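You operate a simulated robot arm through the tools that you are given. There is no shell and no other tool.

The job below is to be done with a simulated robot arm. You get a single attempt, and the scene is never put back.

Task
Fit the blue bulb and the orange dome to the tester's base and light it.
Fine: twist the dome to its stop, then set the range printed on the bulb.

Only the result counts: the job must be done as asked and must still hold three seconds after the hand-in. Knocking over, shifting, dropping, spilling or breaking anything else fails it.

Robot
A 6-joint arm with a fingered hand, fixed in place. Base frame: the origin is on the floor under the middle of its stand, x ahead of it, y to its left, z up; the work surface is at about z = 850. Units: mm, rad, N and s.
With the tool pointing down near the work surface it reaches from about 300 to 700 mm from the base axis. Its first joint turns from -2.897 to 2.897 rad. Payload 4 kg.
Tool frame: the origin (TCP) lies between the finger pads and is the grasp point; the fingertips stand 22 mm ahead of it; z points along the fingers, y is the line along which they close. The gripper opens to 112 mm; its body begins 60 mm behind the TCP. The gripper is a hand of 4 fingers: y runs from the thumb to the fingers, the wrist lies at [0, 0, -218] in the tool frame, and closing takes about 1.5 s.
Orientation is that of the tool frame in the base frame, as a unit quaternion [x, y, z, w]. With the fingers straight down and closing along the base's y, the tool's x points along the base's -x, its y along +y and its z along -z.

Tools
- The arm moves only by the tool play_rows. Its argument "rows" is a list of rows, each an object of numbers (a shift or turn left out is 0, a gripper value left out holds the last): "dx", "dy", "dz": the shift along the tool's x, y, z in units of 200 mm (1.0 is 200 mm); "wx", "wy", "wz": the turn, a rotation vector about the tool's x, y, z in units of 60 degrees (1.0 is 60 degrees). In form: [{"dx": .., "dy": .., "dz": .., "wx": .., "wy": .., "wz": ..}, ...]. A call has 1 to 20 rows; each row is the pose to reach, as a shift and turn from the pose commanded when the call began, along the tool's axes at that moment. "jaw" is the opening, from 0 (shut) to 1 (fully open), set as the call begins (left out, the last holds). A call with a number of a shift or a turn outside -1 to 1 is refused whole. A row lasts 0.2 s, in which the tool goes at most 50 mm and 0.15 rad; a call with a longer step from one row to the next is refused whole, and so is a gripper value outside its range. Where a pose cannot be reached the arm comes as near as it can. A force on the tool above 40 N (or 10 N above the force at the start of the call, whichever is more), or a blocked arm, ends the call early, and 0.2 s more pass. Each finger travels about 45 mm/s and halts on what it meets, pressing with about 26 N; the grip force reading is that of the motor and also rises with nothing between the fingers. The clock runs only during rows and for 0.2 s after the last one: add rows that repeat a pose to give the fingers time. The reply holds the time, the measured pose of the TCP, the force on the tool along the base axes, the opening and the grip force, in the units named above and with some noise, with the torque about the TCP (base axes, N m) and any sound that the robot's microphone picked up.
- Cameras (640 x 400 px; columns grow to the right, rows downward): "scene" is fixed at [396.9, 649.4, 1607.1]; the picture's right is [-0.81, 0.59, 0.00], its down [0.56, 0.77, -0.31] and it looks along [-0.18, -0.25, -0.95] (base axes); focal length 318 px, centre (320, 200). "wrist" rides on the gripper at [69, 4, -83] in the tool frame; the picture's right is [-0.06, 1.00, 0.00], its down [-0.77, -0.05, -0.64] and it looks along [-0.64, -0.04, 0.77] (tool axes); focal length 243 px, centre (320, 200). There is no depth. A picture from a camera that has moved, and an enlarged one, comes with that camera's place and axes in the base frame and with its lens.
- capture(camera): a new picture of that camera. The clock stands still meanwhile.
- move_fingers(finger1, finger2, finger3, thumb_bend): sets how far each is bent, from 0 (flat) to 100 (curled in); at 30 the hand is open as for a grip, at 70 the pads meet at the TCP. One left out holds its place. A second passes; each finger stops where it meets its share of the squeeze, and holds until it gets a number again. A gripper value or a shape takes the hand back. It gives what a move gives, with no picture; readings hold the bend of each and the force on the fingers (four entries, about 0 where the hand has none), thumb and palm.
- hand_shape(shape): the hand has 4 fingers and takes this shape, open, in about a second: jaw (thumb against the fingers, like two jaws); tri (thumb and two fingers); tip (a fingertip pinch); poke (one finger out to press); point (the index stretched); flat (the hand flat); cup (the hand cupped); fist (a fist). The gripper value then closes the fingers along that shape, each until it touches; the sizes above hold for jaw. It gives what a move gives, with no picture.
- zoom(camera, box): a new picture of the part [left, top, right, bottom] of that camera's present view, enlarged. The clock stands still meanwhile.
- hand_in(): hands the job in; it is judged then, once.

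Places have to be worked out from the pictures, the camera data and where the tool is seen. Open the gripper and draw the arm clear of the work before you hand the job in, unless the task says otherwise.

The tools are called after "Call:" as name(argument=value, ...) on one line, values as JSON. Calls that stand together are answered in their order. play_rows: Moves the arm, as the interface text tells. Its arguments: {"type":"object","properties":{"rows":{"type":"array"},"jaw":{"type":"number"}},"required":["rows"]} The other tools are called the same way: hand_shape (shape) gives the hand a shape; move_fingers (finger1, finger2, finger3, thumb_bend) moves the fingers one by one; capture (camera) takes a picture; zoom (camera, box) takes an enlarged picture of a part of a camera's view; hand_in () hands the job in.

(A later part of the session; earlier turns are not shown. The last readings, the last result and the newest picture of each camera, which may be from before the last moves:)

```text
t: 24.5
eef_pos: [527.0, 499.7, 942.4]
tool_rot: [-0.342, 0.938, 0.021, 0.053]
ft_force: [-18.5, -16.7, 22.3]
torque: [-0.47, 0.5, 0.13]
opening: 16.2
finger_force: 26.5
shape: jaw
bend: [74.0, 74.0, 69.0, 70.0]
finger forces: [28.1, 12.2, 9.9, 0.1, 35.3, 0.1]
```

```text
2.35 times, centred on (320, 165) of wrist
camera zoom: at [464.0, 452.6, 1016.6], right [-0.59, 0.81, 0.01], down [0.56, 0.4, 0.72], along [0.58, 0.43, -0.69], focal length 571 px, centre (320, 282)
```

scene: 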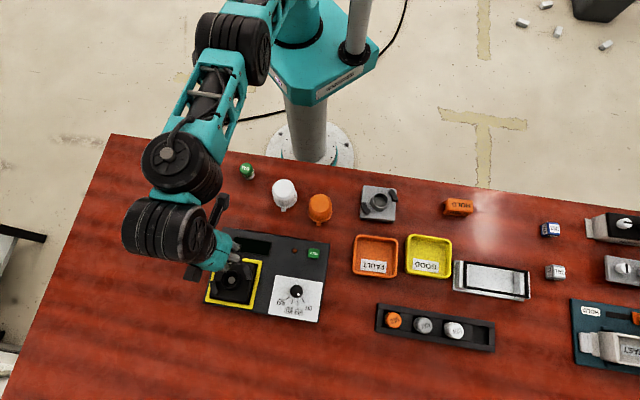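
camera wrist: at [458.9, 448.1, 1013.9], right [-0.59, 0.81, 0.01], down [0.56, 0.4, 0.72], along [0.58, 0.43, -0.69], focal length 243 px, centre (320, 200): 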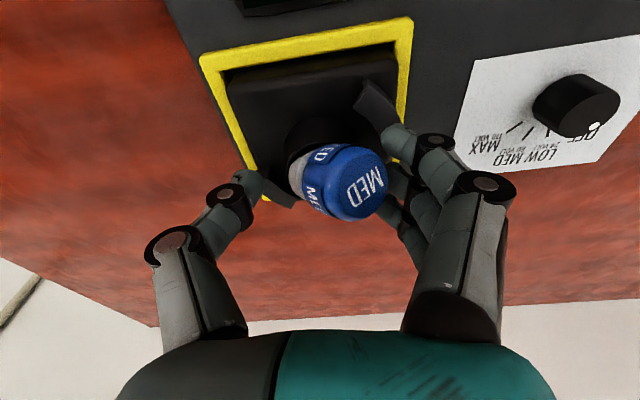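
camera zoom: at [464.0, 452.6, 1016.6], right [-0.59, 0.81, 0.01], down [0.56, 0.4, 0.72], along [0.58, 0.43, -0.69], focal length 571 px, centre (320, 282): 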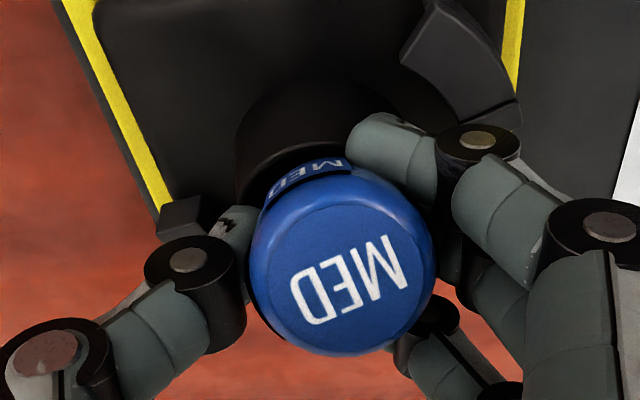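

The collar holds the foot (about 25 N pushing inward), but the grip does not let the bulb pivot. I ease back until the load is small, then loosen the grip only slightly so the bulb can right itself between the fingers.

Call:
play_rows(rows=[{"dx": 0.01, "dz": 0.002}, {"dx": 0.02, "dz": 0.004}, {"dx": 0.025, "dz": 0.005}, {"dx": 0.025, "dz": 0.005}])

Call:
play_rows(rows=[{"dz": 0}, {"dz": 0}], jaw=0.26)

Call:
zoom(camera="wrist", box=[220, 80, 420, 250])

```text
t: 25.5
eef_pos: [524.4, 496.7, 938.2]
tool_rot: [-0.342, 0.938, 0.02, 0.054]
ft_force: [0.3, 0.2, 10.4]
torque: [-0.01, -0.01, 0.01]
opening: 15.6
finger_force: 26.1
shape: jaw
bend: [73.0, 74.0, 70.0, 70.0]
finger forces: [10.0, 13.4, 13.6, 0.1, 29.0, 0.0]
```

```text
t: 26.1
eef_pos: [523.5, 496.2, 937.6]
tool_rot: [-0.342, 0.938, 0.018, 0.052]
ft_force: [-0.5, 0.7, 3.1]
torque: [0.0, -0.01, -0.01]
opening: 29.0
finger_force: 0.0
shape: jaw
bend: [73.0, 74.0, 73.0, 70.0]
finger forces: [0.1, 2.3, 0.0, 0.1, 0.0, 0.0]
```

```text
2.35 times, centred on (320, 165) of wrist
camera zoom: at [461.1, 450.1, 1012.6], right [-0.59, 0.81, 0.01], down [0.56, 0.41, 0.72], along [0.58, 0.43, -0.69], focal length 571 px, centre (320, 282)
```

zoom: 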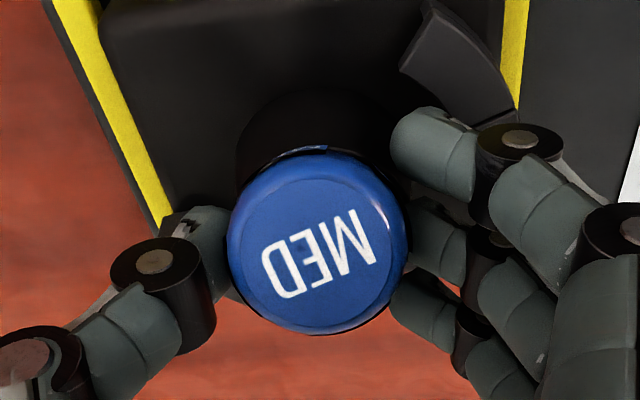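

The bulb sits crooked like a cork, leaning toward the robot with one edge of its foot in the hole. Closing in one direction straightened it in that direction, so I'll open the hand around it, turn the hand about 87° so that it closes along the lean, and straighten it that way. First I open.

Call:
play_rows(rows=[{"dz": 0}, {"dz": 0}, {"dz": 0}, {"dz": 0}, {"dz": 0}], jaw=0.65)

Call:
capture(camera="wrist")

Call:
zoom(camera="wrist", box=[250, 100, 380, 230])

Call:
zoom(camera="scene", box=[215, 250, 255, 300])

```text
t: 27.3
eef_pos: [523.0, 496.4, 935.9]
tool_rot: [-0.342, 0.938, 0.018, 0.052]
ft_force: [0.2, -0.4, -0.4]
torque: [-0.03, -0.02, 0.0]
opening: 72.4
finger_force: 0.1
shape: jaw
bend: [70.0, 70.0, 70.0, 67.0]
finger forces: [0.0, 0.0, 0.1, 0.0, 0.0, 0.0]
```

```text
taken
camera wrist: at [461.3, 450.1, 1013.4], right [-0.59, 0.81, 0.01], down [0.56, 0.4, 0.72], along [0.58, 0.43, -0.69], focal length 243 px, centre (320, 200)
```

wrist: 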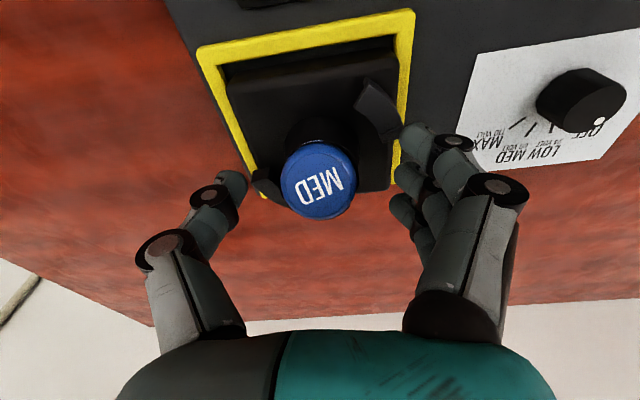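

```text
3.08 times, centred on (315, 165) of wrist
camera zoom: at [461.3, 450.1, 1013.4], right [-0.59, 0.81, 0.01], down [0.56, 0.4, 0.72], along [0.58, 0.43, -0.69], focal length 746 px, centre (335, 308)
```

zoom: 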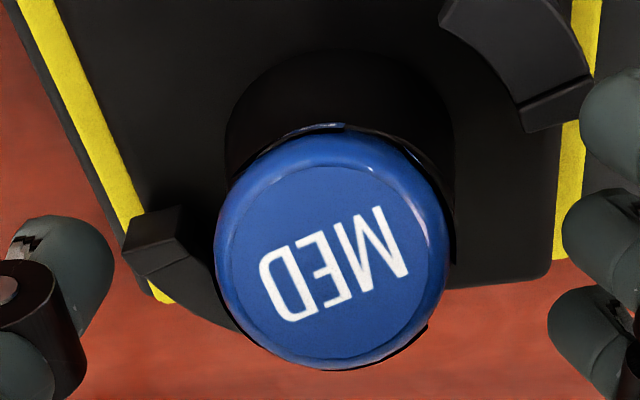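

```text
8.00 times, centred on (235, 275) of scene
camera zoom: at [396.9, 649.4, 1607.1], right [-0.81, 0.59, 0.0], down [0.56, 0.77, -0.31], along [-0.18, -0.25, -0.95], focal length 2545 px, centre (1000, -400)
```

zoom: 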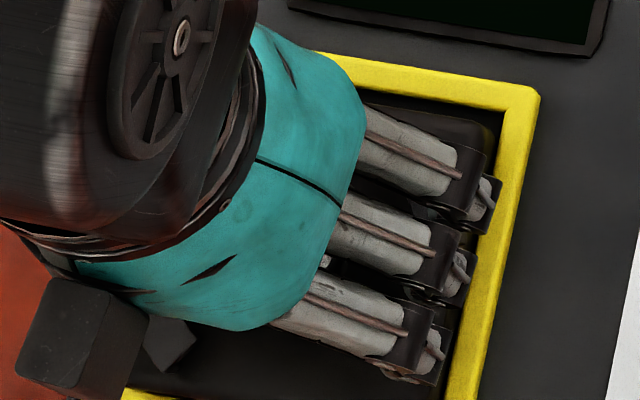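

The bulb stands by itself, leaning toward the robot. I turn the hand about the vertical, keeping its outward lean, to close along the radial direction: first 45°.

Call:
play_rows(rows=[{"dz": -0.03}, {"dz": -0.06}, {"dz": -0.06}])

Call:
zoom(camera="scene", box=[210, 255, 260, 305])

```text
t: 28.1
eef_pos: [522.8, 496.8, 949.3]
tool_rot: [-0.341, 0.938, 0.019, 0.053]
ft_force: [0.5, 0.3, 0.3]
torque: [-0.03, -0.05, 0.0]
opening: 72.3
finger_force: 0.0
shape: jaw
bend: [70.0, 70.0, 70.0, 67.0]
finger forces: [0.0, 0.0, 0.1, 0.0, 0.0, 0.0]
```

```text
8.00 times, centred on (235, 280) of scene
camera zoom: at [396.9, 649.4, 1607.1], right [-0.81, 0.59, 0.0], down [0.56, 0.77, -0.31], along [-0.18, -0.25, -0.95], focal length 2545 px, centre (1000, -440)
```

zoom: 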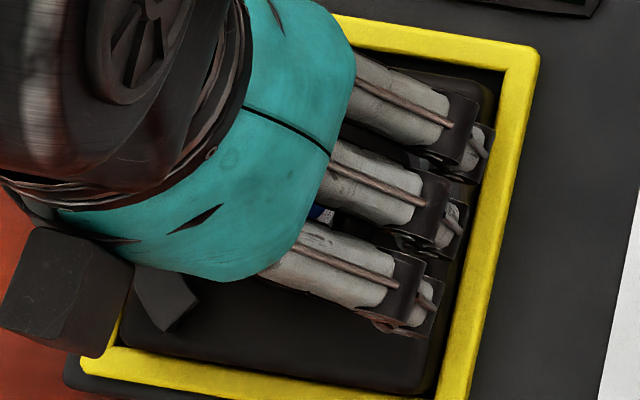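

I raise the hand clear of the bulb and draw it inward along the open gap, so both cameras can see how the bulb and hole really sit.

Call:
play_rows(rows=[{"dx": -0.008, "dz": -0.075}, {"dx": 0.0, "dy": -0.002, "dz": -0.16}, {"dx": 0.06, "dy": -0.005, "dz": -0.25}, {"dx": 0.14, "dy": -0.01, "dz": -0.32}, {"dx": 0.26, "dy": -0.015, "dz": -0.35}, {"dx": 0.4, "dy": -0.02, "dz": -0.37}, {"dx": 0.5, "dy": -0.02, "dz": -0.38}, {"dx": 0.5, "dy": -0.02, "dz": -0.38}])

Call:
zoom(camera="scene", box=[210, 255, 260, 305])

Call:
capture(camera="wrist")

```text
t: 29.9
eef_pos: [442.4, 425.3, 1014.8]
tool_rot: [-0.341, 0.938, 0.019, 0.052]
ft_force: [0.7, -0.5, 0.0]
torque: [0.03, -0.01, -0.02]
opening: 72.4
finger_force: 0.0
shape: jaw
bend: [70.0, 70.0, 70.0, 67.0]
finger forces: [0.0, 0.0, 0.1, 0.0, 0.1, 0.0]
```

```text
8.00 times, centred on (235, 280) of scene
camera zoom: at [396.9, 649.4, 1607.1], right [-0.81, 0.59, 0.0], down [0.56, 0.77, -0.31], along [-0.18, -0.25, -0.95], focal length 2545 px, centre (1000, -440)
```

zoom: 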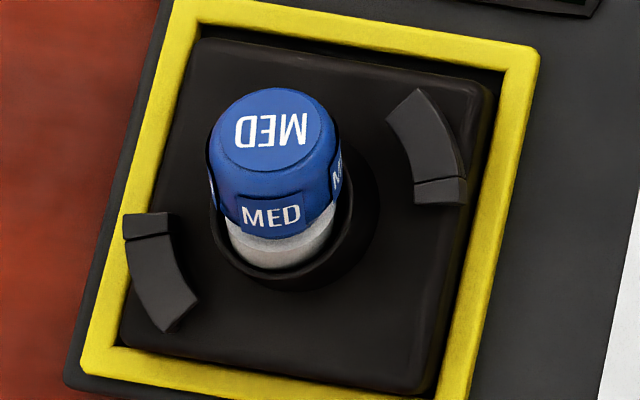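

```text
taken
camera wrist: at [379.9, 376.4, 1089.6], right [-0.59, 0.81, 0.01], down [0.56, 0.4, 0.72], along [0.58, 0.43, -0.69], focal length 243 px, centre (320, 200)
```

wrist: 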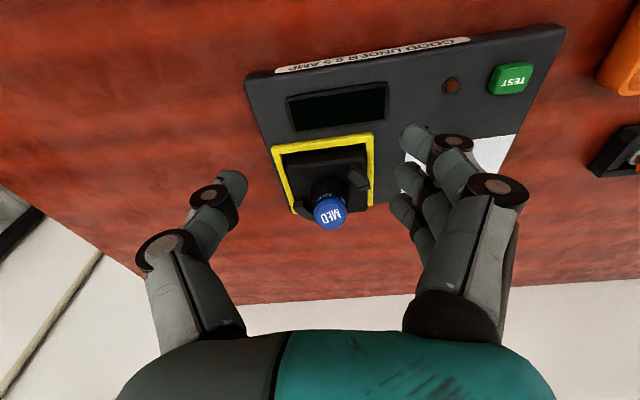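

Now the bulb is clearly visible: it leans toward the robot with its foot inside the rim. I zoom in harder from both cameras to measure the rim and the bulb.

Call:
zoom(camera="scene", box=[222, 262, 242, 277])

Call:
zoom(camera="wrist", box=[290, 160, 370, 240])

Call:
zoom(camera="scene", box=[217, 258, 253, 294])

```text
16.00 times, centred on (232, 270) of scene
camera zoom: at [396.9, 649.4, 1607.1], right [-0.81, 0.59, 0.0], down [0.56, 0.77, -0.31], along [-0.18, -0.25, -0.95], focal length 5090 px, centre (1728, -912)
```

zoom: 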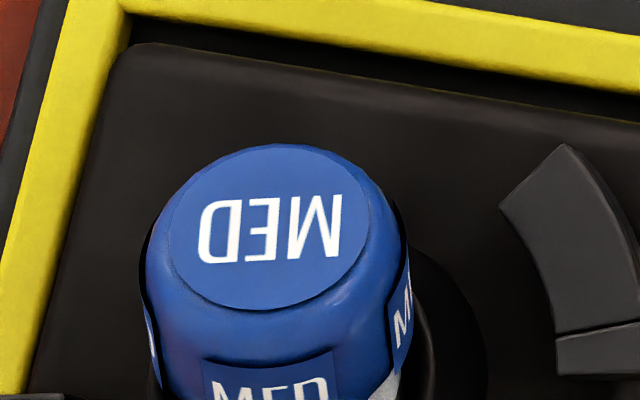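

```text
5.00 times, centred on (330, 200) of wrist
camera zoom: at [379.9, 376.4, 1089.6], right [-0.59, 0.81, 0.01], down [0.56, 0.4, 0.72], along [0.58, 0.43, -0.69], focal length 1213 px, centre (270, 200)
```

zoom: 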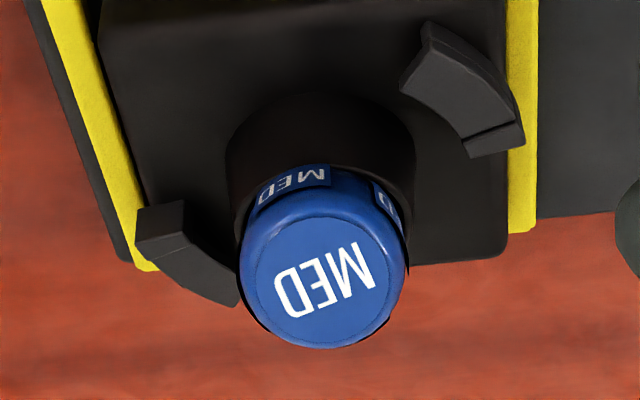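

```text
11.11 times, centred on (235, 276) of scene
camera zoom: at [396.9, 649.4, 1607.1], right [-0.81, 0.59, 0.0], down [0.56, 0.77, -0.31], along [-0.18, -0.25, -0.95], focal length 3535 px, centre (1264, -644)
```

zoom: 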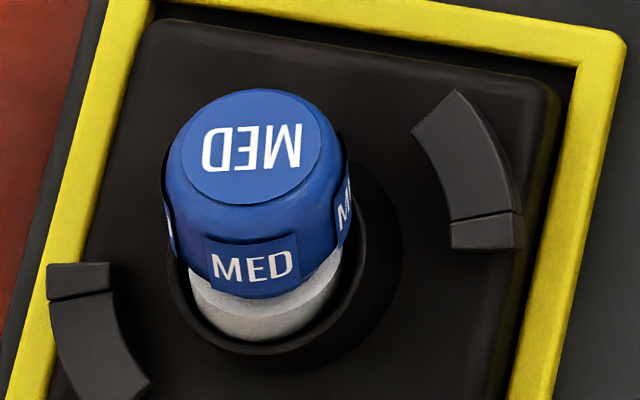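

Both cameras agree well now: the bulb's top is at (513, 489, 940), leaning about 37° toward the robot with its foot loose in the hole. The rim is at z ≈ 911, the hooks' tops at about 897 and the socket centre at about (526, 500). I bring the hand upright and turn it so the thumb faces the robot and the closing line is radial.

Call:
play_rows(rows=[{"wy": 0.05}, {"wy": 0.1}, {"wy": 0.1}])

Call:
play_rows(rows=[{"wz": 0.12}, {"wz": 0.25}, {"wz": 0.38}, {"wz": 0.5}, {"wz": 0.62}, {"wz": 0.74}, {"wz": 0.86}, {"wz": 0.95}, {"wz": 1.0}])

Call:
play_rows(rows=[{"wz": 0.12}, {"wz": 0.24}, {"wz": 0.36}, {"wz": 0.44}, {"wz": 0.44}])

Call:
capture(camera="scene")

```text
t: 30.7
eef_pos: [442.7, 424.0, 1014.2]
tool_rot: [-0.342, 0.94, 0.001, 0.003]
ft_force: [0.7, -0.6, -0.6]
torque: [-0.02, 0.0, 0.02]
opening: 72.4
finger_force: 0.1
shape: jaw
bend: [70.0, 70.0, 70.0, 67.0]
finger forces: [0.0, 0.1, 0.1, 0.1, 0.1, 0.0]
```

```text
t: 32.7
eef_pos: [443.6, 423.5, 1013.9]
tool_rot: [0.175, 0.985, 0.003, 0.002]
ft_force: [0.0, -1.0, -0.6]
torque: [-0.04, 0.01, 0.02]
opening: 72.2
finger_force: 0.1
shape: jaw
bend: [70.0, 70.0, 70.0, 67.0]
finger forces: [0.1, 0.1, 0.0, 0.0, 0.0, 0.0]
```

```text
t: 33.9
eef_pos: [443.6, 424.1, 1012.8]
tool_rot: [0.395, 0.919, 0.003, 0.002]
ft_force: [-0.6, -0.7, 0.1]
torque: [0.02, 0.0, 0.0]
opening: 72.3
finger_force: 0.1
shape: jaw
bend: [70.0, 70.0, 70.0, 67.0]
finger forces: [0.0, 0.0, 0.0, 0.0, 0.0, 0.1]
```

```text
taken
```

scene: 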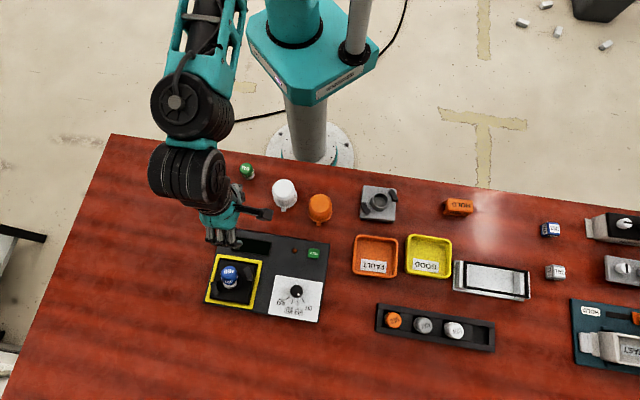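

The hand now closes along the radial line. I lean it 8° outward and move it above the bulb at about (525, 499, 978), the fingers passing over the bulb's top.

Call:
play_rows(rows=[{"wx": -0.07}, {"wx": -0.1333}, {"dy": 0.1, "dz": 0.03, "wx": -0.1333}, {"dy": 0.22, "dz": 0.06, "wx": -0.1333}, {"dy": 0.34, "dz": 0.1, "wx": -0.1333}, {"dx": -0.004, "dy": 0.45, "dz": 0.14, "wx": -0.1333}, {"dx": -0.008, "dy": 0.53, "dz": 0.165, "wx": -0.1333}, {"dx": -0.008, "dy": 0.5535, "dz": 0.174, "wx": -0.1333}, {"dx": -0.008, "dy": 0.5535, "dz": 0.174, "wx": -0.1333}], jaw=0.75)

Call:
capture(camera="wrist")

Call:
zoom(camera="scene", box=[190, 220, 290, 310])

```text
t: 35.9
eef_pos: [524.3, 498.5, 979.3]
tool_rot: [0.393, 0.917, 0.068, 0.029]
ft_force: [-0.1, 0.0, -0.6]
torque: [-0.02, 0.01, 0.0]
opening: 83.6
finger_force: 0.1
shape: jaw
bend: [64.0, 64.0, 64.0, 60.0]
finger forces: [0.0, 0.0, 0.0, 0.0, 0.0, 0.0]
```

```text
taken
camera wrist: at [471.5, 543.8, 1063.3], right [0.76, 0.63, 0.15], down [0.42, -0.65, 0.63], along [0.49, -0.41, -0.76], focal length 243 px, centre (320, 200)
```

wrist: 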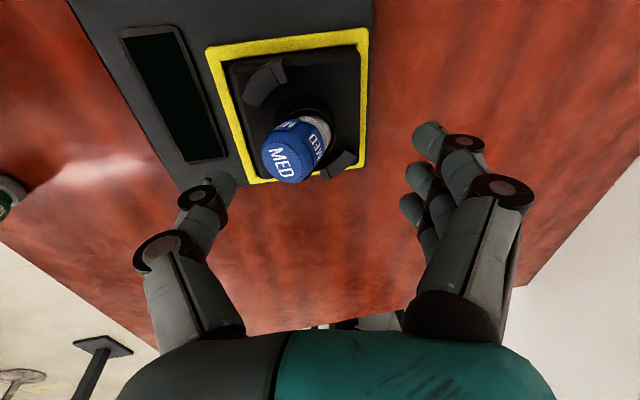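

```text
4.44 times, centred on (240, 265) of scene
camera zoom: at [396.9, 649.4, 1607.1], right [-0.81, 0.59, 0.0], down [0.56, 0.77, -0.31], along [-0.18, -0.25, -0.95], focal length 1414 px, centre (676, -89)
```

zoom: 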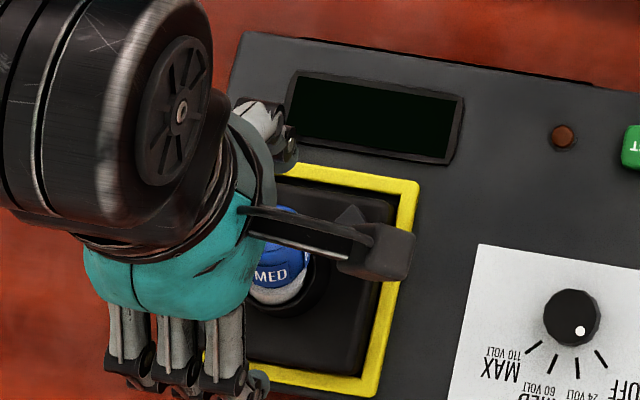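

The bulb leans toward the thumb, laterally centred. I descend straight to z ≈ 941, which keeps the fingertips just above the collar rim, with the open hand straddling the bulb.

Call:
play_rows(rows=[{"dy": -0.006, "dz": 0.045}, {"dy": -0.012, "dz": 0.09}, {"dy": -0.019, "dz": 0.135}, {"dy": -0.0264, "dz": 0.188}, {"dy": -0.0264, "dz": 0.188}])

Call:
zoom(camera="wrist", box=[200, 70, 460, 250])

Call:
zoom(camera="scene", box=[195, 235, 275, 305])

```text
t: 37.1
eef_pos: [525.0, 499.3, 941.8]
tool_rot: [0.393, 0.917, 0.068, 0.029]
ft_force: [0.7, -0.4, 0.0]
torque: [0.03, 0.02, 0.03]
opening: 83.7
finger_force: 0.0
shape: jaw
bend: [64.0, 64.0, 64.0, 60.0]
finger forces: [0.1, 0.0, 0.0, 0.1, 0.0, 0.0]
```

```text
2.22 times, centred on (330, 160) of wrist
camera zoom: at [471.4, 543.7, 1025.3], right [0.76, 0.63, 0.15], down [0.42, -0.65, 0.63], along [0.49, -0.41, -0.76], focal length 539 px, centre (298, 289)
```

zoom: 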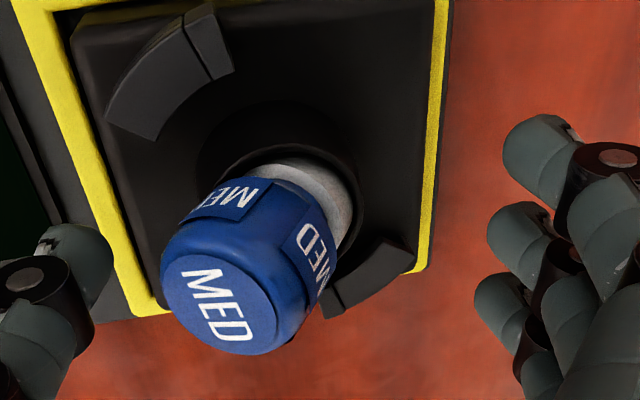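

```text
5.71 times, centred on (235, 270) of scene
camera zoom: at [396.9, 649.4, 1607.1], right [-0.81, 0.59, 0.0], down [0.56, 0.77, -0.31], along [-0.18, -0.25, -0.95], focal length 1818 px, centre (806, -200)
```

zoom: 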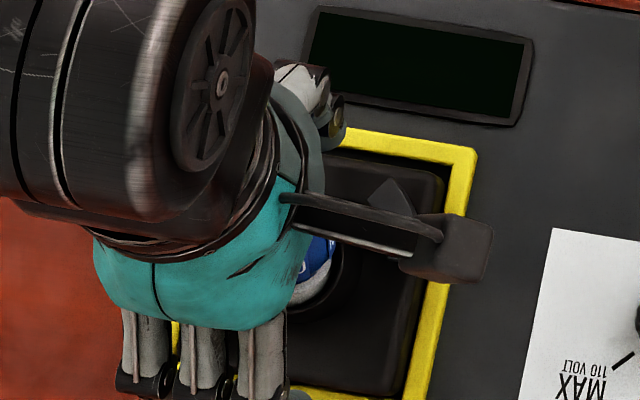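

The bulb lies between the thumb (left) and the fingers (right). I close in steps to bring it upright.

Call:
play_rows(rows=[{"dz": 0}, {"dz": 0}, {"dz": 0}, {"dz": 0}], jaw=0.38)

Call:
zoom(camera="wrist", box=[220, 80, 420, 240])

```text
t: 38.1
eef_pos: [525.0, 498.8, 942.0]
tool_rot: [0.392, 0.917, 0.067, 0.028]
ft_force: [1.0, 0.1, 1.1]
torque: [0.03, 0.05, 0.0]
opening: 43.3
finger_force: 0.1
shape: jaw
bend: [73.0, 73.0, 73.0, 70.0]
finger forces: [0.0, 0.0, 0.0, 0.0, 0.2, 0.0]
```

```text
2.50 times, centred on (320, 160) of wrist
camera zoom: at [471.4, 543.7, 1025.5], right [0.76, 0.63, 0.15], down [0.42, -0.65, 0.63], along [0.49, -0.41, -0.76], focal length 606 px, centre (320, 300)
```

zoom: 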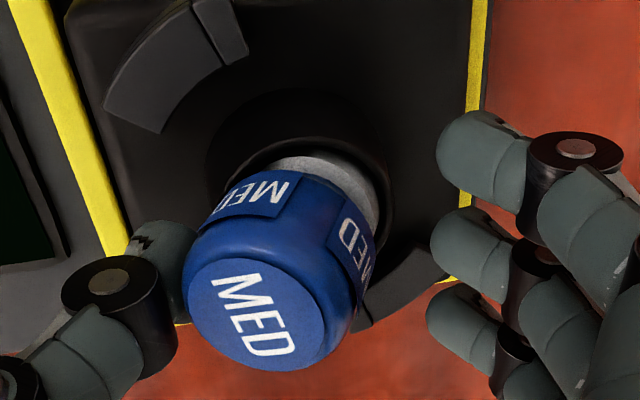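

The thumb touches the bulb. I continue closing a little.

Call:
play_rows(rows=[{"dz": 0}, {"dz": 0}, {"dz": 0}], jaw=0.28)

Call:
zoom(camera="wrist", box=[220, 80, 420, 240])

```text
t: 38.9
eef_pos: [524.2, 498.1, 942.0]
tool_rot: [0.393, 0.917, 0.068, 0.029]
ft_force: [0.8, 0.4, 0.0]
torque: [0.02, 0.03, 0.01]
opening: 32.0
finger_force: 0.1
shape: jaw
bend: [73.0, 73.0, 73.0, 70.0]
finger forces: [0.1, 0.0, 0.0, 0.1, 0.1, 0.0]
```

```text
2.50 times, centred on (320, 160) of wrist
camera zoom: at [471.4, 543.7, 1025.5], right [0.76, 0.63, 0.15], down [0.42, -0.65, 0.63], along [0.49, -0.41, -0.76], focal length 606 px, centre (320, 300)
```

zoom: 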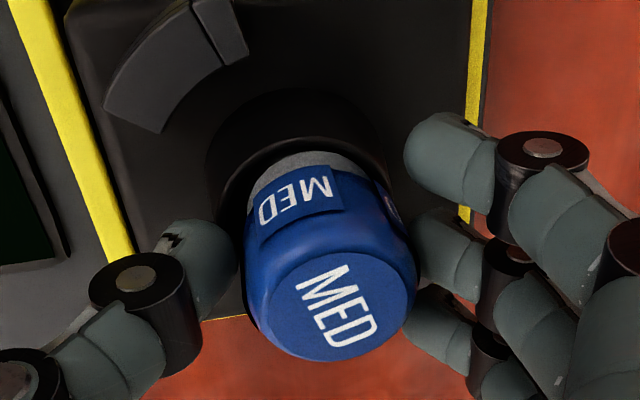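

The bulb has come almost upright, with no finger force. I check it from the scene camera too.

Call:
zoom(camera="scene", box=[215, 250, 255, 290])

Call:
zoom(camera="wrist", box=[270, 110, 380, 230])

```text
10.00 times, centred on (235, 270) of scene
camera zoom: at [396.9, 649.4, 1607.1], right [-0.81, 0.59, 0.0], down [0.56, 0.77, -0.31], along [-0.18, -0.25, -0.95], focal length 3181 px, centre (1170, -500)
```

zoom: 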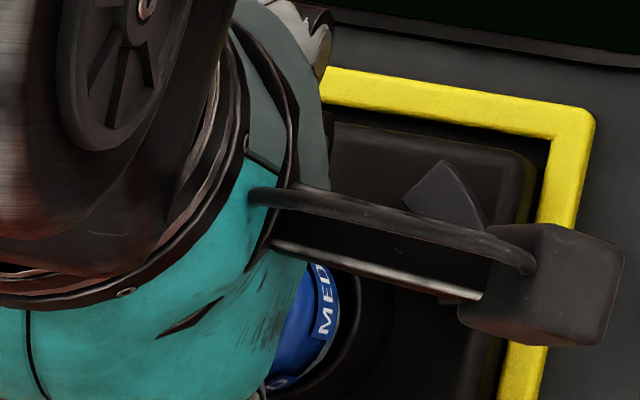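

```text
3.33 times, centred on (325, 170) of wrist
camera zoom: at [471.4, 543.7, 1025.5], right [0.76, 0.63, 0.15], down [0.42, -0.65, 0.63], along [0.49, -0.41, -0.76], focal length 809 px, centre (303, 300)
```

zoom: 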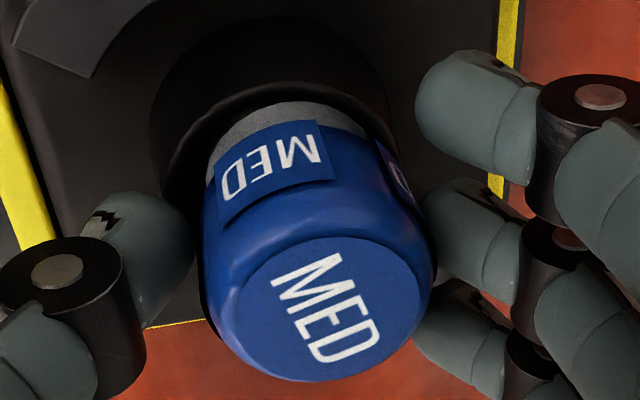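

By my projection the bulb's axis is now vertical in this view and its top is near z ≈ 942–945, about where it should be when seated on the contact. I open the hand wide around it and look again.

Call:
play_rows(rows=[{"dz": 0}, {"dz": 0}, {"dz": 0}, {"dz": 0}, {"dz": 0}, {"dz": 0}], jaw=0.75)

Call:
zoom(camera="wrist", box=[220, 80, 420, 240])

```text
t: 40.3
eef_pos: [524.3, 497.5, 942.5]
tool_rot: [0.393, 0.917, 0.068, 0.028]
ft_force: [-0.3, -0.1, 0.3]
torque: [0.01, -0.02, -0.01]
opening: 83.6
finger_force: 0.1
shape: jaw
bend: [64.0, 64.0, 64.0, 60.0]
finger forces: [0.1, 0.0, 0.0, 0.0, 0.1, 0.0]
```

```text
2.50 times, centred on (320, 160) of wrist
camera zoom: at [471.4, 543.7, 1025.5], right [0.76, 0.63, 0.15], down [0.42, -0.65, 0.63], along [0.49, -0.41, -0.76], focal length 606 px, centre (320, 300)
```

zoom: 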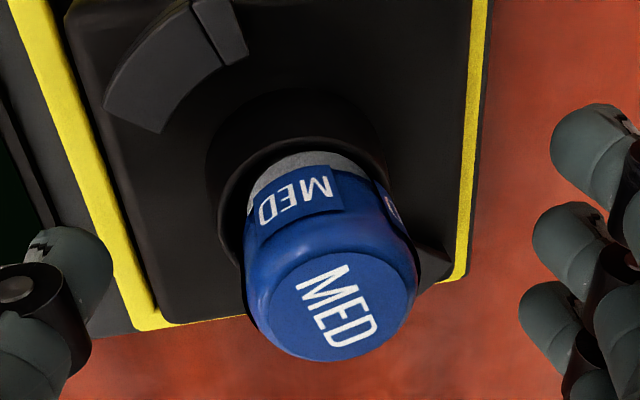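

The bulb stays up on its own. I raise the hand straight up and draw it back to get a clean look from both cameras.

Call:
play_rows(rows=[{"dy": 0.01, "dz": -0.07}, {"dy": 0.02, "dz": -0.14}, {"dy": 0.0264, "dz": -0.188}, {"dy": -0.08, "dz": -0.22}, {"dy": -0.2, "dz": -0.25}, {"dy": -0.33, "dz": -0.28}, {"dy": -0.45, "dz": -0.3}, {"dy": -0.52, "dz": -0.31}, {"dy": -0.52, "dz": -0.31}])

Call:
zoom(camera="scene", box=[217, 258, 253, 294])

Call:
capture(camera="wrist")

```text
t: 42.3
eef_pos: [443.5, 421.4, 988.4]
tool_rot: [0.393, 0.916, 0.067, 0.028]
ft_force: [-0.1, 0.9, -0.8]
torque: [0.01, 0.05, 0.04]
opening: 83.5
finger_force: 0.0
shape: jaw
bend: [64.0, 64.0, 64.0, 60.0]
finger forces: [0.0, 0.0, 0.0, 0.0, 0.0, 0.1]
```

```text
11.11 times, centred on (235, 276) of scene
camera zoom: at [396.9, 649.4, 1607.1], right [-0.81, 0.59, 0.0], down [0.56, 0.77, -0.31], along [-0.18, -0.25, -0.95], focal length 3535 px, centre (1264, -644)
```

zoom: 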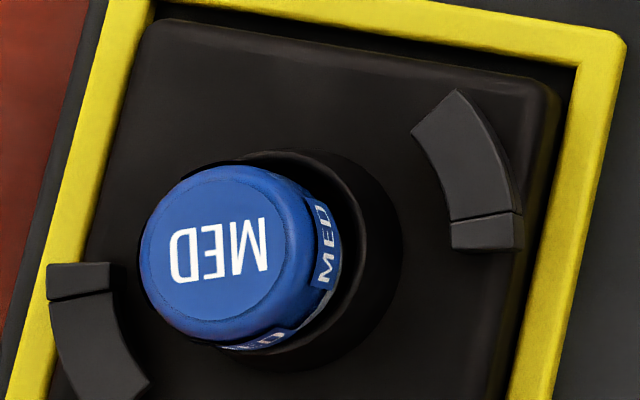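

```text
taken
camera wrist: at [389.1, 466.5, 1071.9], right [0.76, 0.63, 0.15], down [0.42, -0.65, 0.63], along [0.49, -0.41, -0.76], focal length 243 px, centre (320, 200)
```

wrist: 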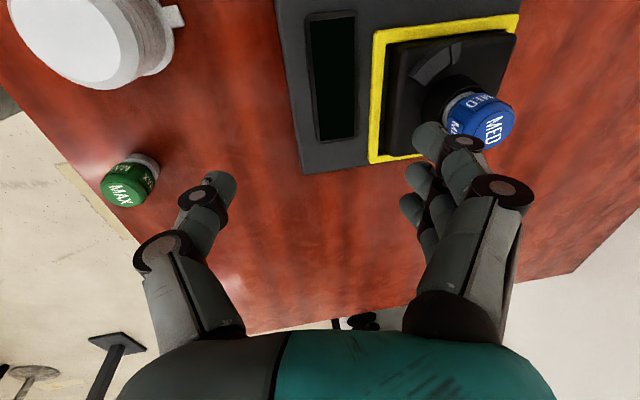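

From the scene camera the bulb now stands upright in the collar. I zoom with the wrist camera to triangulate its top.

Call:
zoom(camera="wrist", box=[430, 70, 530, 160])

Call:
zoom(camera="scene", box=[224, 266, 246, 286])

```text
4.44 times, centred on (480, 115) of wrist
camera zoom: at [389.1, 466.5, 1071.9], right [0.76, 0.63, 0.15], down [0.42, -0.65, 0.63], along [0.49, -0.41, -0.76], focal length 1078 px, centre (-391, 578)
```

zoom: 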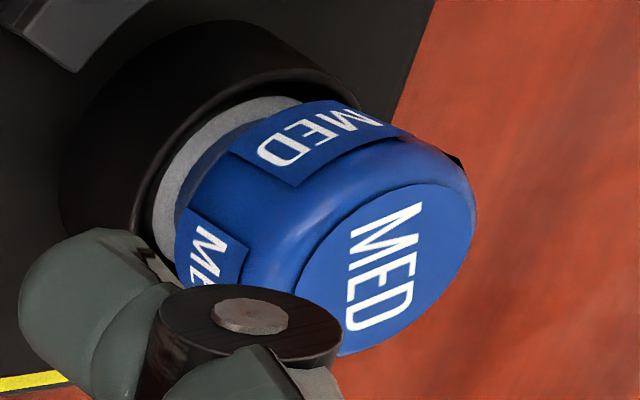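

```text
16.00 times, centred on (235, 276) of scene
camera zoom: at [396.9, 649.4, 1607.1], right [-0.81, 0.59, 0.0], down [0.56, 0.77, -0.31], along [-0.18, -0.25, -0.95], focal length 5090 px, centre (1680, -1016)
```

zoom: 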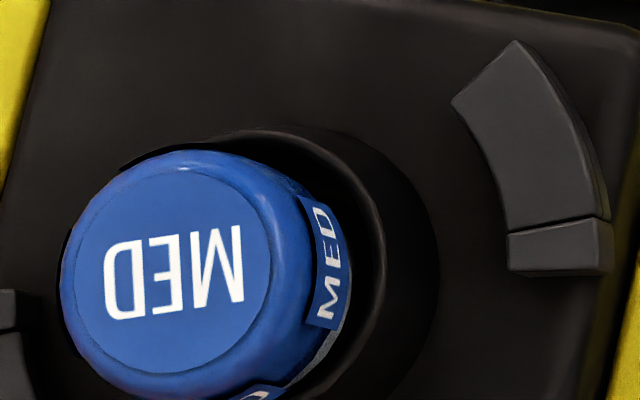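

The bulb's top triangulates to about (527, 502, 942), upright and near the socket's centre. To make sure it is fully down on its contact I'll press it gently from above with the closed hand. I close the fingers here first, in free space.

Call:
play_rows(rows=[{"dz": 0}, {"dz": 0}, {"dz": 0}, {"dz": 0}, {"dz": 0}, {"dz": 0}, {"dz": 0}, {"dz": 0}, {"dz": 0}], jaw=0.0)

Call:
capture(camera="wrist")

```text
t: 44.3
eef_pos: [444.0, 422.3, 988.3]
tool_rot: [0.393, 0.917, 0.067, 0.029]
ft_force: [-0.2, 0.2, 0.0]
torque: [-0.02, -0.02, -0.01]
opening: 0.2
finger_force: 25.1
shape: jaw
bend: [67.0, 55.0, 67.0, 66.0]
finger forces: [0.0, 0.0, 0.0, 0.0, 0.0, 0.0]
```

```text
taken
camera wrist: at [389.3, 466.6, 1071.9], right [0.76, 0.63, 0.15], down [0.42, -0.65, 0.63], along [0.49, -0.41, -0.76], focal length 243 px, centre (320, 200)
```

wrist: 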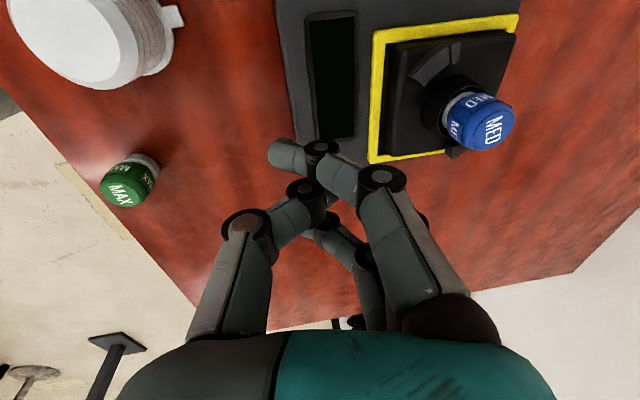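

The closed fist is ready. I move it over the bulb at z ≈ 980 with a slightly larger outward lean for reach.

Call:
play_rows(rows=[{"dy": 0.08, "dz": 0.01, "wx": -0.012}, {"dy": 0.2, "dz": 0.03, "wx": -0.025}, {"dy": 0.32, "dz": 0.06, "wx": -0.025}, {"dy": 0.44, "dz": 0.09, "wx": -0.025}, {"dx": 0.0036, "dy": 0.54, "dz": 0.12, "wx": -0.025}, {"dx": 0.0036, "dy": 0.5645, "dz": 0.127, "wx": -0.025}, {"dx": 0.0036, "dy": 0.5645, "dz": 0.127, "wx": -0.025}])

Call:
zoom(camera="wrist", box=[220, 60, 420, 220])

Call:
zoom(camera="scene", box=[195, 235, 275, 305])

```text
t: 45.9
eef_pos: [527.5, 502.3, 978.9]
tool_rot: [0.393, 0.916, 0.079, 0.033]
ft_force: [0.7, 0.0, -0.3]
torque: [0.02, 0.0, 0.0]
opening: 0.1
finger_force: 25.9
shape: jaw
bend: [67.0, 55.0, 67.0, 66.0]
finger forces: [0.0, 0.0, 0.1, 0.0, 0.0, 0.0]
```

```text
2.50 times, centred on (320, 140) of wrist
camera zoom: at [472.0, 545.0, 1062.1], right [0.76, 0.63, 0.17], down [0.41, -0.66, 0.62], along [0.51, -0.4, -0.76], focal length 606 px, centre (320, 350)
```

zoom: 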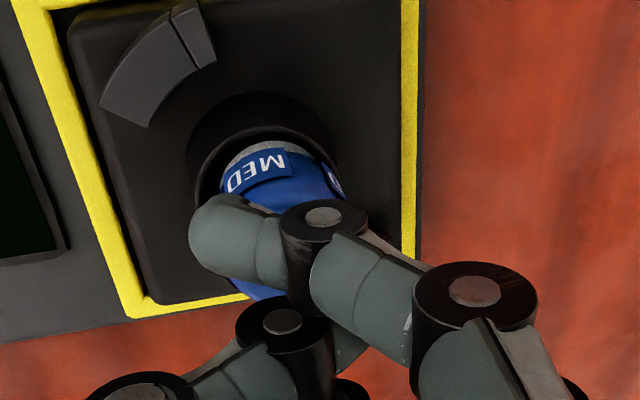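

```text
5.71 times, centred on (235, 270) of scene
camera zoom: at [396.9, 649.4, 1607.1], right [-0.81, 0.59, 0.0], down [0.56, 0.77, -0.31], along [-0.18, -0.25, -0.95], focal length 1818 px, centre (806, -200)
```

zoom: 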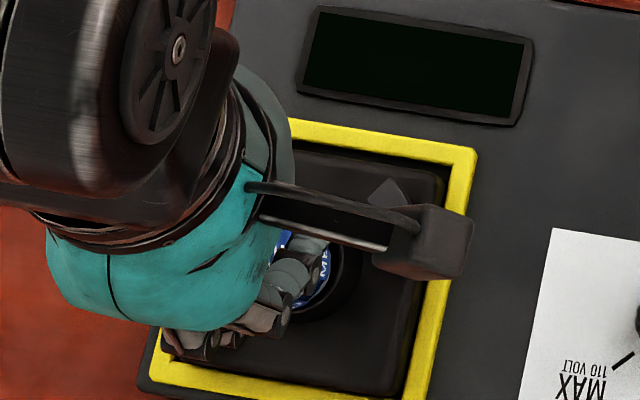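

The bulb is under the closed fingers. I shift 4 mm inward to compensate for the lean and lower to just above its top.

Call:
play_rows(rows=[{"dy": -0.024, "dz": 0.02}, {"dy": -0.027, "dz": 0.04}, {"dy": -0.03, "dz": 0.056}, {"dy": -0.03, "dz": 0.056}])

Call:
play_rows(rows=[{"dy": -0.0008, "dz": 0.005}, {"dy": -0.0016, "dz": 0.01}, {"dy": -0.0024, "dz": 0.015}, {"dy": -0.0032, "dz": 0.02}])

Call:
zoom(camera="wrist", box=[220, 60, 420, 220])

```text
t: 46.9
eef_pos: [523.1, 498.6, 967.7]
tool_rot: [0.393, 0.915, 0.081, 0.035]
ft_force: [1.0, 0.2, 5.7]
torque: [0.07, -0.06, 0.02]
opening: 0.0
finger_force: 25.9
shape: jaw
bend: [67.0, 56.0, 67.0, 66.0]
finger forces: [0.1, 0.1, 0.0, 0.1, 0.0, 0.1]
```

```text
t: 47.9
eef_pos: [523.9, 499.7, 966.5]
tool_rot: [0.392, 0.915, 0.083, 0.035]
ft_force: [1.1, 0.8, 29.4]
torque: [0.31, -0.42, 0.02]
opening: 0.1
finger_force: 25.6
shape: jaw
bend: [67.0, 62.0, 67.0, 67.0]
finger forces: [0.0, 43.4, 0.0, 0.1, 0.0, 0.0]
```

```text
2.50 times, centred on (320, 140) of wrist
camera zoom: at [468.8, 542.6, 1049.8], right [0.76, 0.63, 0.18], down [0.41, -0.67, 0.62], along [0.51, -0.4, -0.76], focal length 606 px, centre (320, 350)
```

zoom: 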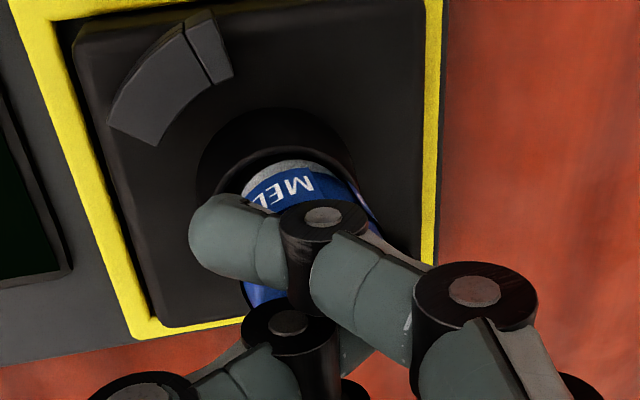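

The press met a firm stop at about 29 N with the bulb's top near z ≈ 945, so it sits on something solid. I lift off and inspect the bulb again.

Call:
play_rows(rows=[{"dy": 0.002, "dz": -0.02}, {"dy": 0.01, "dz": -0.06}, {"dy": 0.02, "dz": -0.11}, {"dy": -0.08, "dz": -0.14}, {"dy": -0.2, "dz": -0.17}, {"dy": -0.33, "dz": -0.2}, {"dy": -0.45, "dz": -0.22}, {"dy": -0.52, "dz": -0.23}, {"dy": -0.52, "dz": -0.23}])

Call:
zoom(camera="wrist", box=[420, 60, 540, 170])

Call:
zoom(camera="scene", box=[220, 262, 250, 290])

```text
t: 49.9
eef_pos: [444.1, 423.9, 990.2]
tool_rot: [0.393, 0.916, 0.079, 0.034]
ft_force: [0.2, -0.7, -0.2]
torque: [-0.02, 0.03, 0.01]
opening: 0.3
finger_force: 26.1
shape: jaw
bend: [67.0, 57.0, 67.0, 67.0]
finger forces: [0.0, 0.0, 0.0, 0.0, 0.0, 0.0]
```

```text
3.64 times, centred on (480, 115) of wrist
camera zoom: at [388.8, 466.5, 1074.1], right [0.76, 0.63, 0.17], down [0.41, -0.66, 0.62], along [0.51, -0.4, -0.76], focal length 882 px, centre (-262, 509)
```

zoom: 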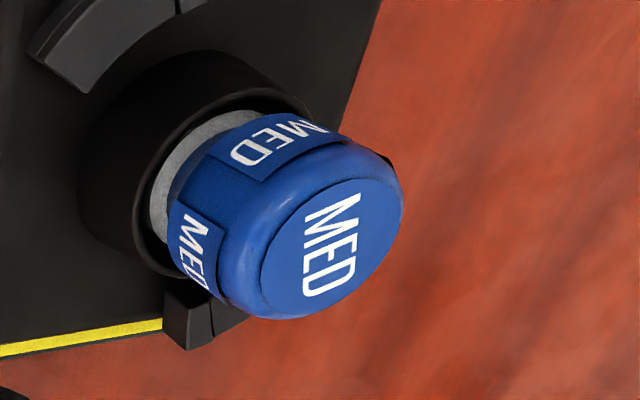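

```text
14.29 times, centred on (235, 276) of scene
camera zoom: at [396.9, 649.4, 1607.1], right [-0.81, 0.59, 0.0], down [0.56, 0.77, -0.31], along [-0.18, -0.25, -0.95], focal length 4544 px, centre (1534, -886)
```

zoom: 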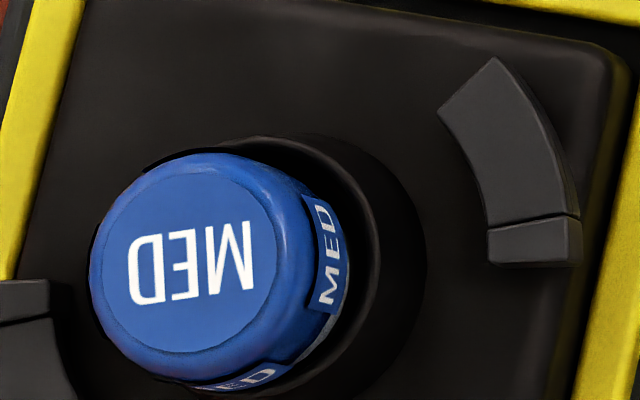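

The bulb stands upright, square in the collar. Next is the orange dome. I zoom in on it, the white dome and the green bulb to measure their height and tab direction.

Call:
zoom(camera="scene", box=[300, 185, 340, 230])

Call:
zoom(camera="scene", box=[235, 155, 260, 185])

Call:
zoom(camera="scene", box=[355, 175, 405, 225])

```text
8.89 times, centred on (320, 208) of scene
camera zoom: at [396.9, 649.4, 1607.1], right [-0.81, 0.59, 0.0], down [0.56, 0.77, -0.31], along [-0.18, -0.25, -0.95], focal length 2828 px, centre (320, 133)
```

zoom: 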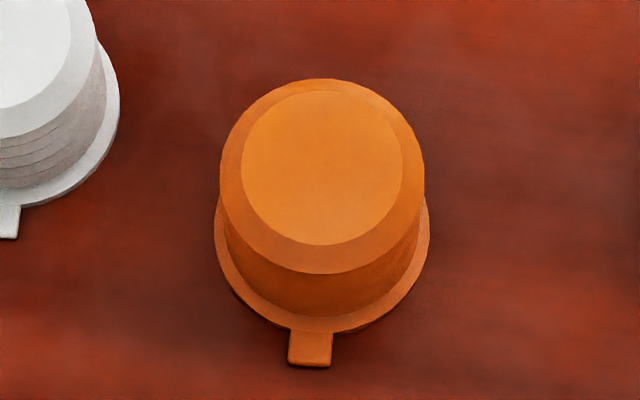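

```text
13.33 times, centred on (248, 170) of scene
camera zoom: at [396.9, 649.4, 1607.1], right [-0.81, 0.59, 0.0], down [0.56, 0.77, -0.31], along [-0.18, -0.25, -0.95], focal length 4242 px, centre (1287, 600)
```

zoom: 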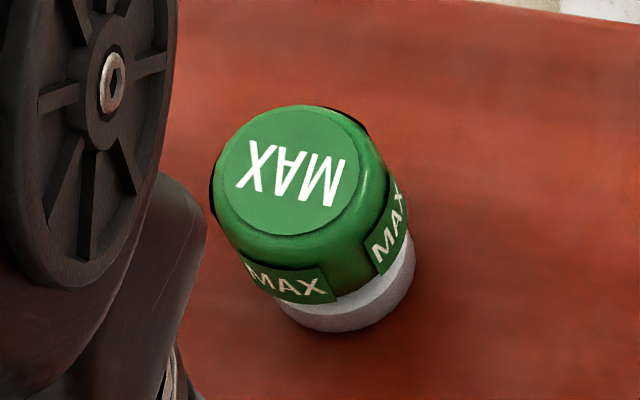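

```text
8.00 times, centred on (380, 200) of scene
camera zoom: at [396.9, 649.4, 1607.1], right [-0.81, 0.59, 0.0], down [0.56, 0.77, -0.31], along [-0.18, -0.25, -0.95], focal length 2545 px, centre (-160, 200)
```

zoom: 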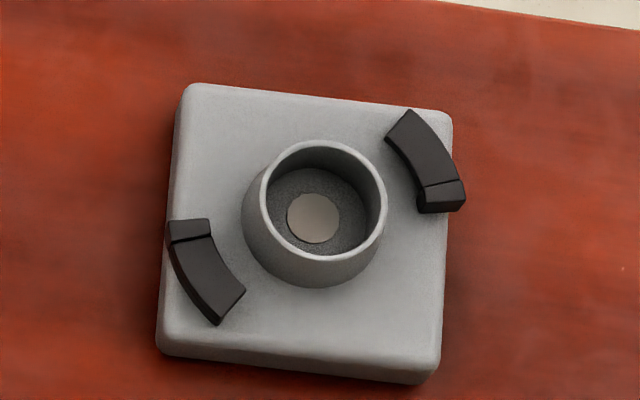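

The spare grey base shows the same construction clearly: thin collar, hole about 30 mm wide and 16 mm deep. I zoom on its hooks to understand the latch for the dome.

Call:
zoom(camera="scene", box=[383, 183, 398, 198])

Call:
zoom(camera="scene", box=[355, 200, 380, 225])

Call:
zoom(camera="scene", box=[308, 188, 332, 218])

```text
16.00 times, centred on (390, 190) of scene
camera zoom: at [396.9, 649.4, 1607.1], right [-0.81, 0.59, 0.0], down [0.56, 0.77, -0.31], along [-0.18, -0.25, -0.95], focal length 5090 px, centre (-808, 352)
```

zoom: 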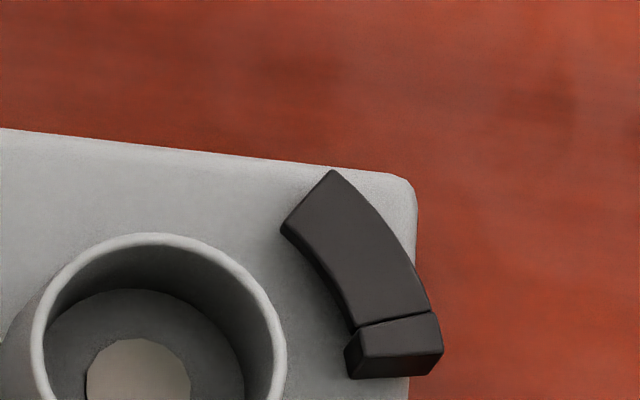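

```text
16.00 times, centred on (368, 212) of scene
camera zoom: at [396.9, 649.4, 1607.1], right [-0.81, 0.59, 0.0], down [0.56, 0.77, -0.31], along [-0.18, -0.25, -0.95], focal length 5090 px, centre (-440, 0)
```

zoom: 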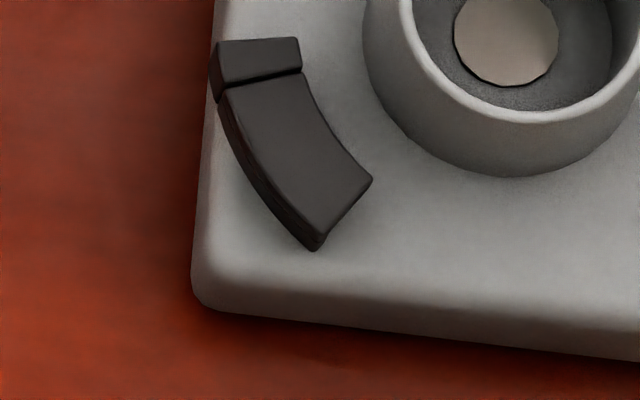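

```text
13.33 times, centred on (320, 203) of scene
camera zoom: at [396.9, 649.4, 1607.1], right [-0.81, 0.59, 0.0], down [0.56, 0.77, -0.31], along [-0.18, -0.25, -0.95], focal length 4242 px, centre (320, 160)
```

zoom: 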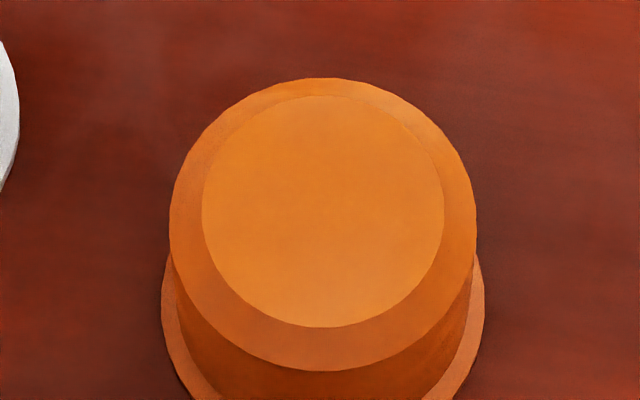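

I want exact heights of the collar, hooks and plate in the tester, so I zoom the wrist camera on that area from the present pose.

Call:
zoom(camera="wrist", box=[370, 10, 530, 170])

Call:
zoom(camera="scene", box=[203, 250, 267, 306])

```text
2.50 times, centred on (450, 90) of wrist
camera zoom: at [388.8, 466.5, 1074.1], right [0.76, 0.63, 0.17], down [0.41, -0.66, 0.62], along [0.51, -0.4, -0.76], focal length 606 px, centre (-5, 475)
```

zoom: 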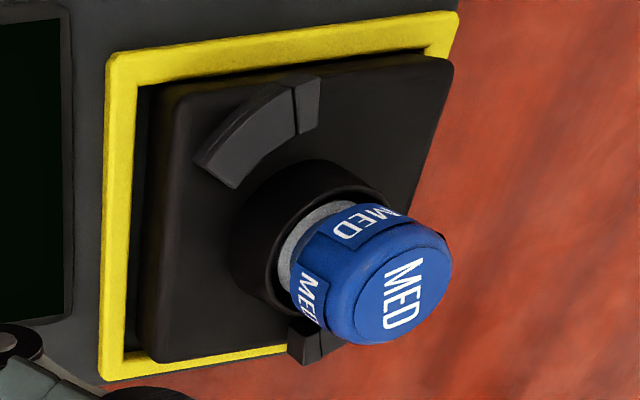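

```text
7.14 times, centred on (235, 278) of scene
camera zoom: at [396.9, 649.4, 1607.1], right [-0.81, 0.59, 0.0], down [0.56, 0.77, -0.31], along [-0.18, -0.25, -0.95], focal length 2272 px, centre (927, -357)
```

zoom: 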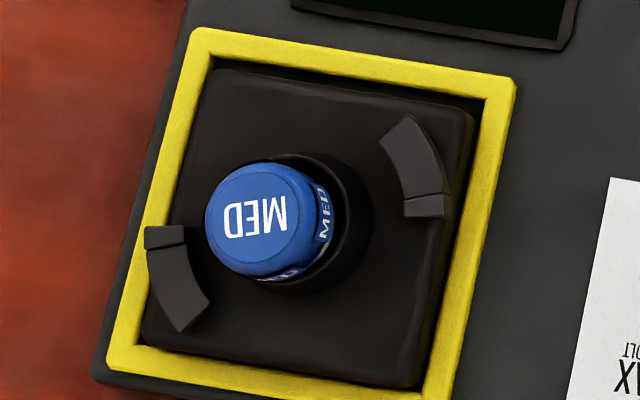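

By careful triangulation the bulb's top is at (526, 502.5, 945) and the rim near z ≈ 916. With a 40 mm bulb and a 16 mm deep hole, it may still be about 5 mm short of its floor. I look closely at the foot.

Call:
zoom(camera="wrist", box=[425, 70, 485, 120])

Call:
zoom(camera="scene", box=[226, 266, 246, 284])

```text
8.00 times, centred on (455, 95) of wrist
camera zoom: at [388.8, 466.5, 1074.1], right [0.76, 0.63, 0.17], down [0.41, -0.66, 0.62], along [0.51, -0.4, -0.76], focal length 1941 px, centre (-760, 1040)
```

zoom: 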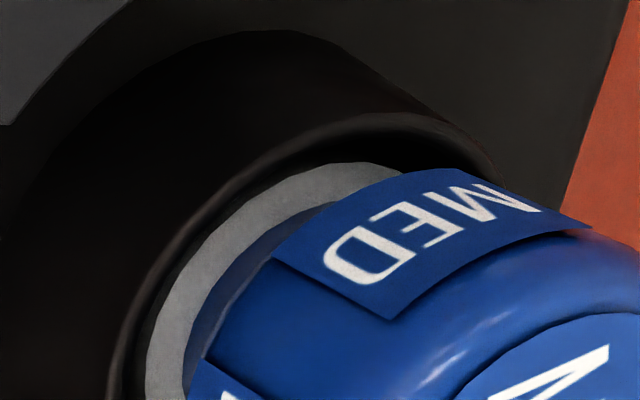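

```text
16.00 times, centred on (236, 275) of scene
camera zoom: at [396.9, 649.4, 1607.1], right [-0.81, 0.59, 0.0], down [0.56, 0.77, -0.31], along [-0.18, -0.25, -0.95], focal length 5090 px, centre (1664, -1000)
```

zoom: 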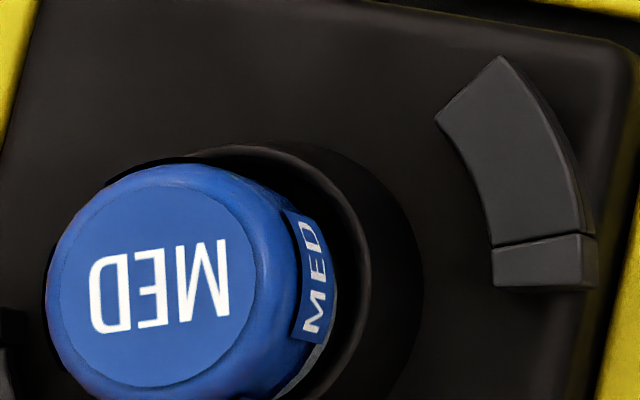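

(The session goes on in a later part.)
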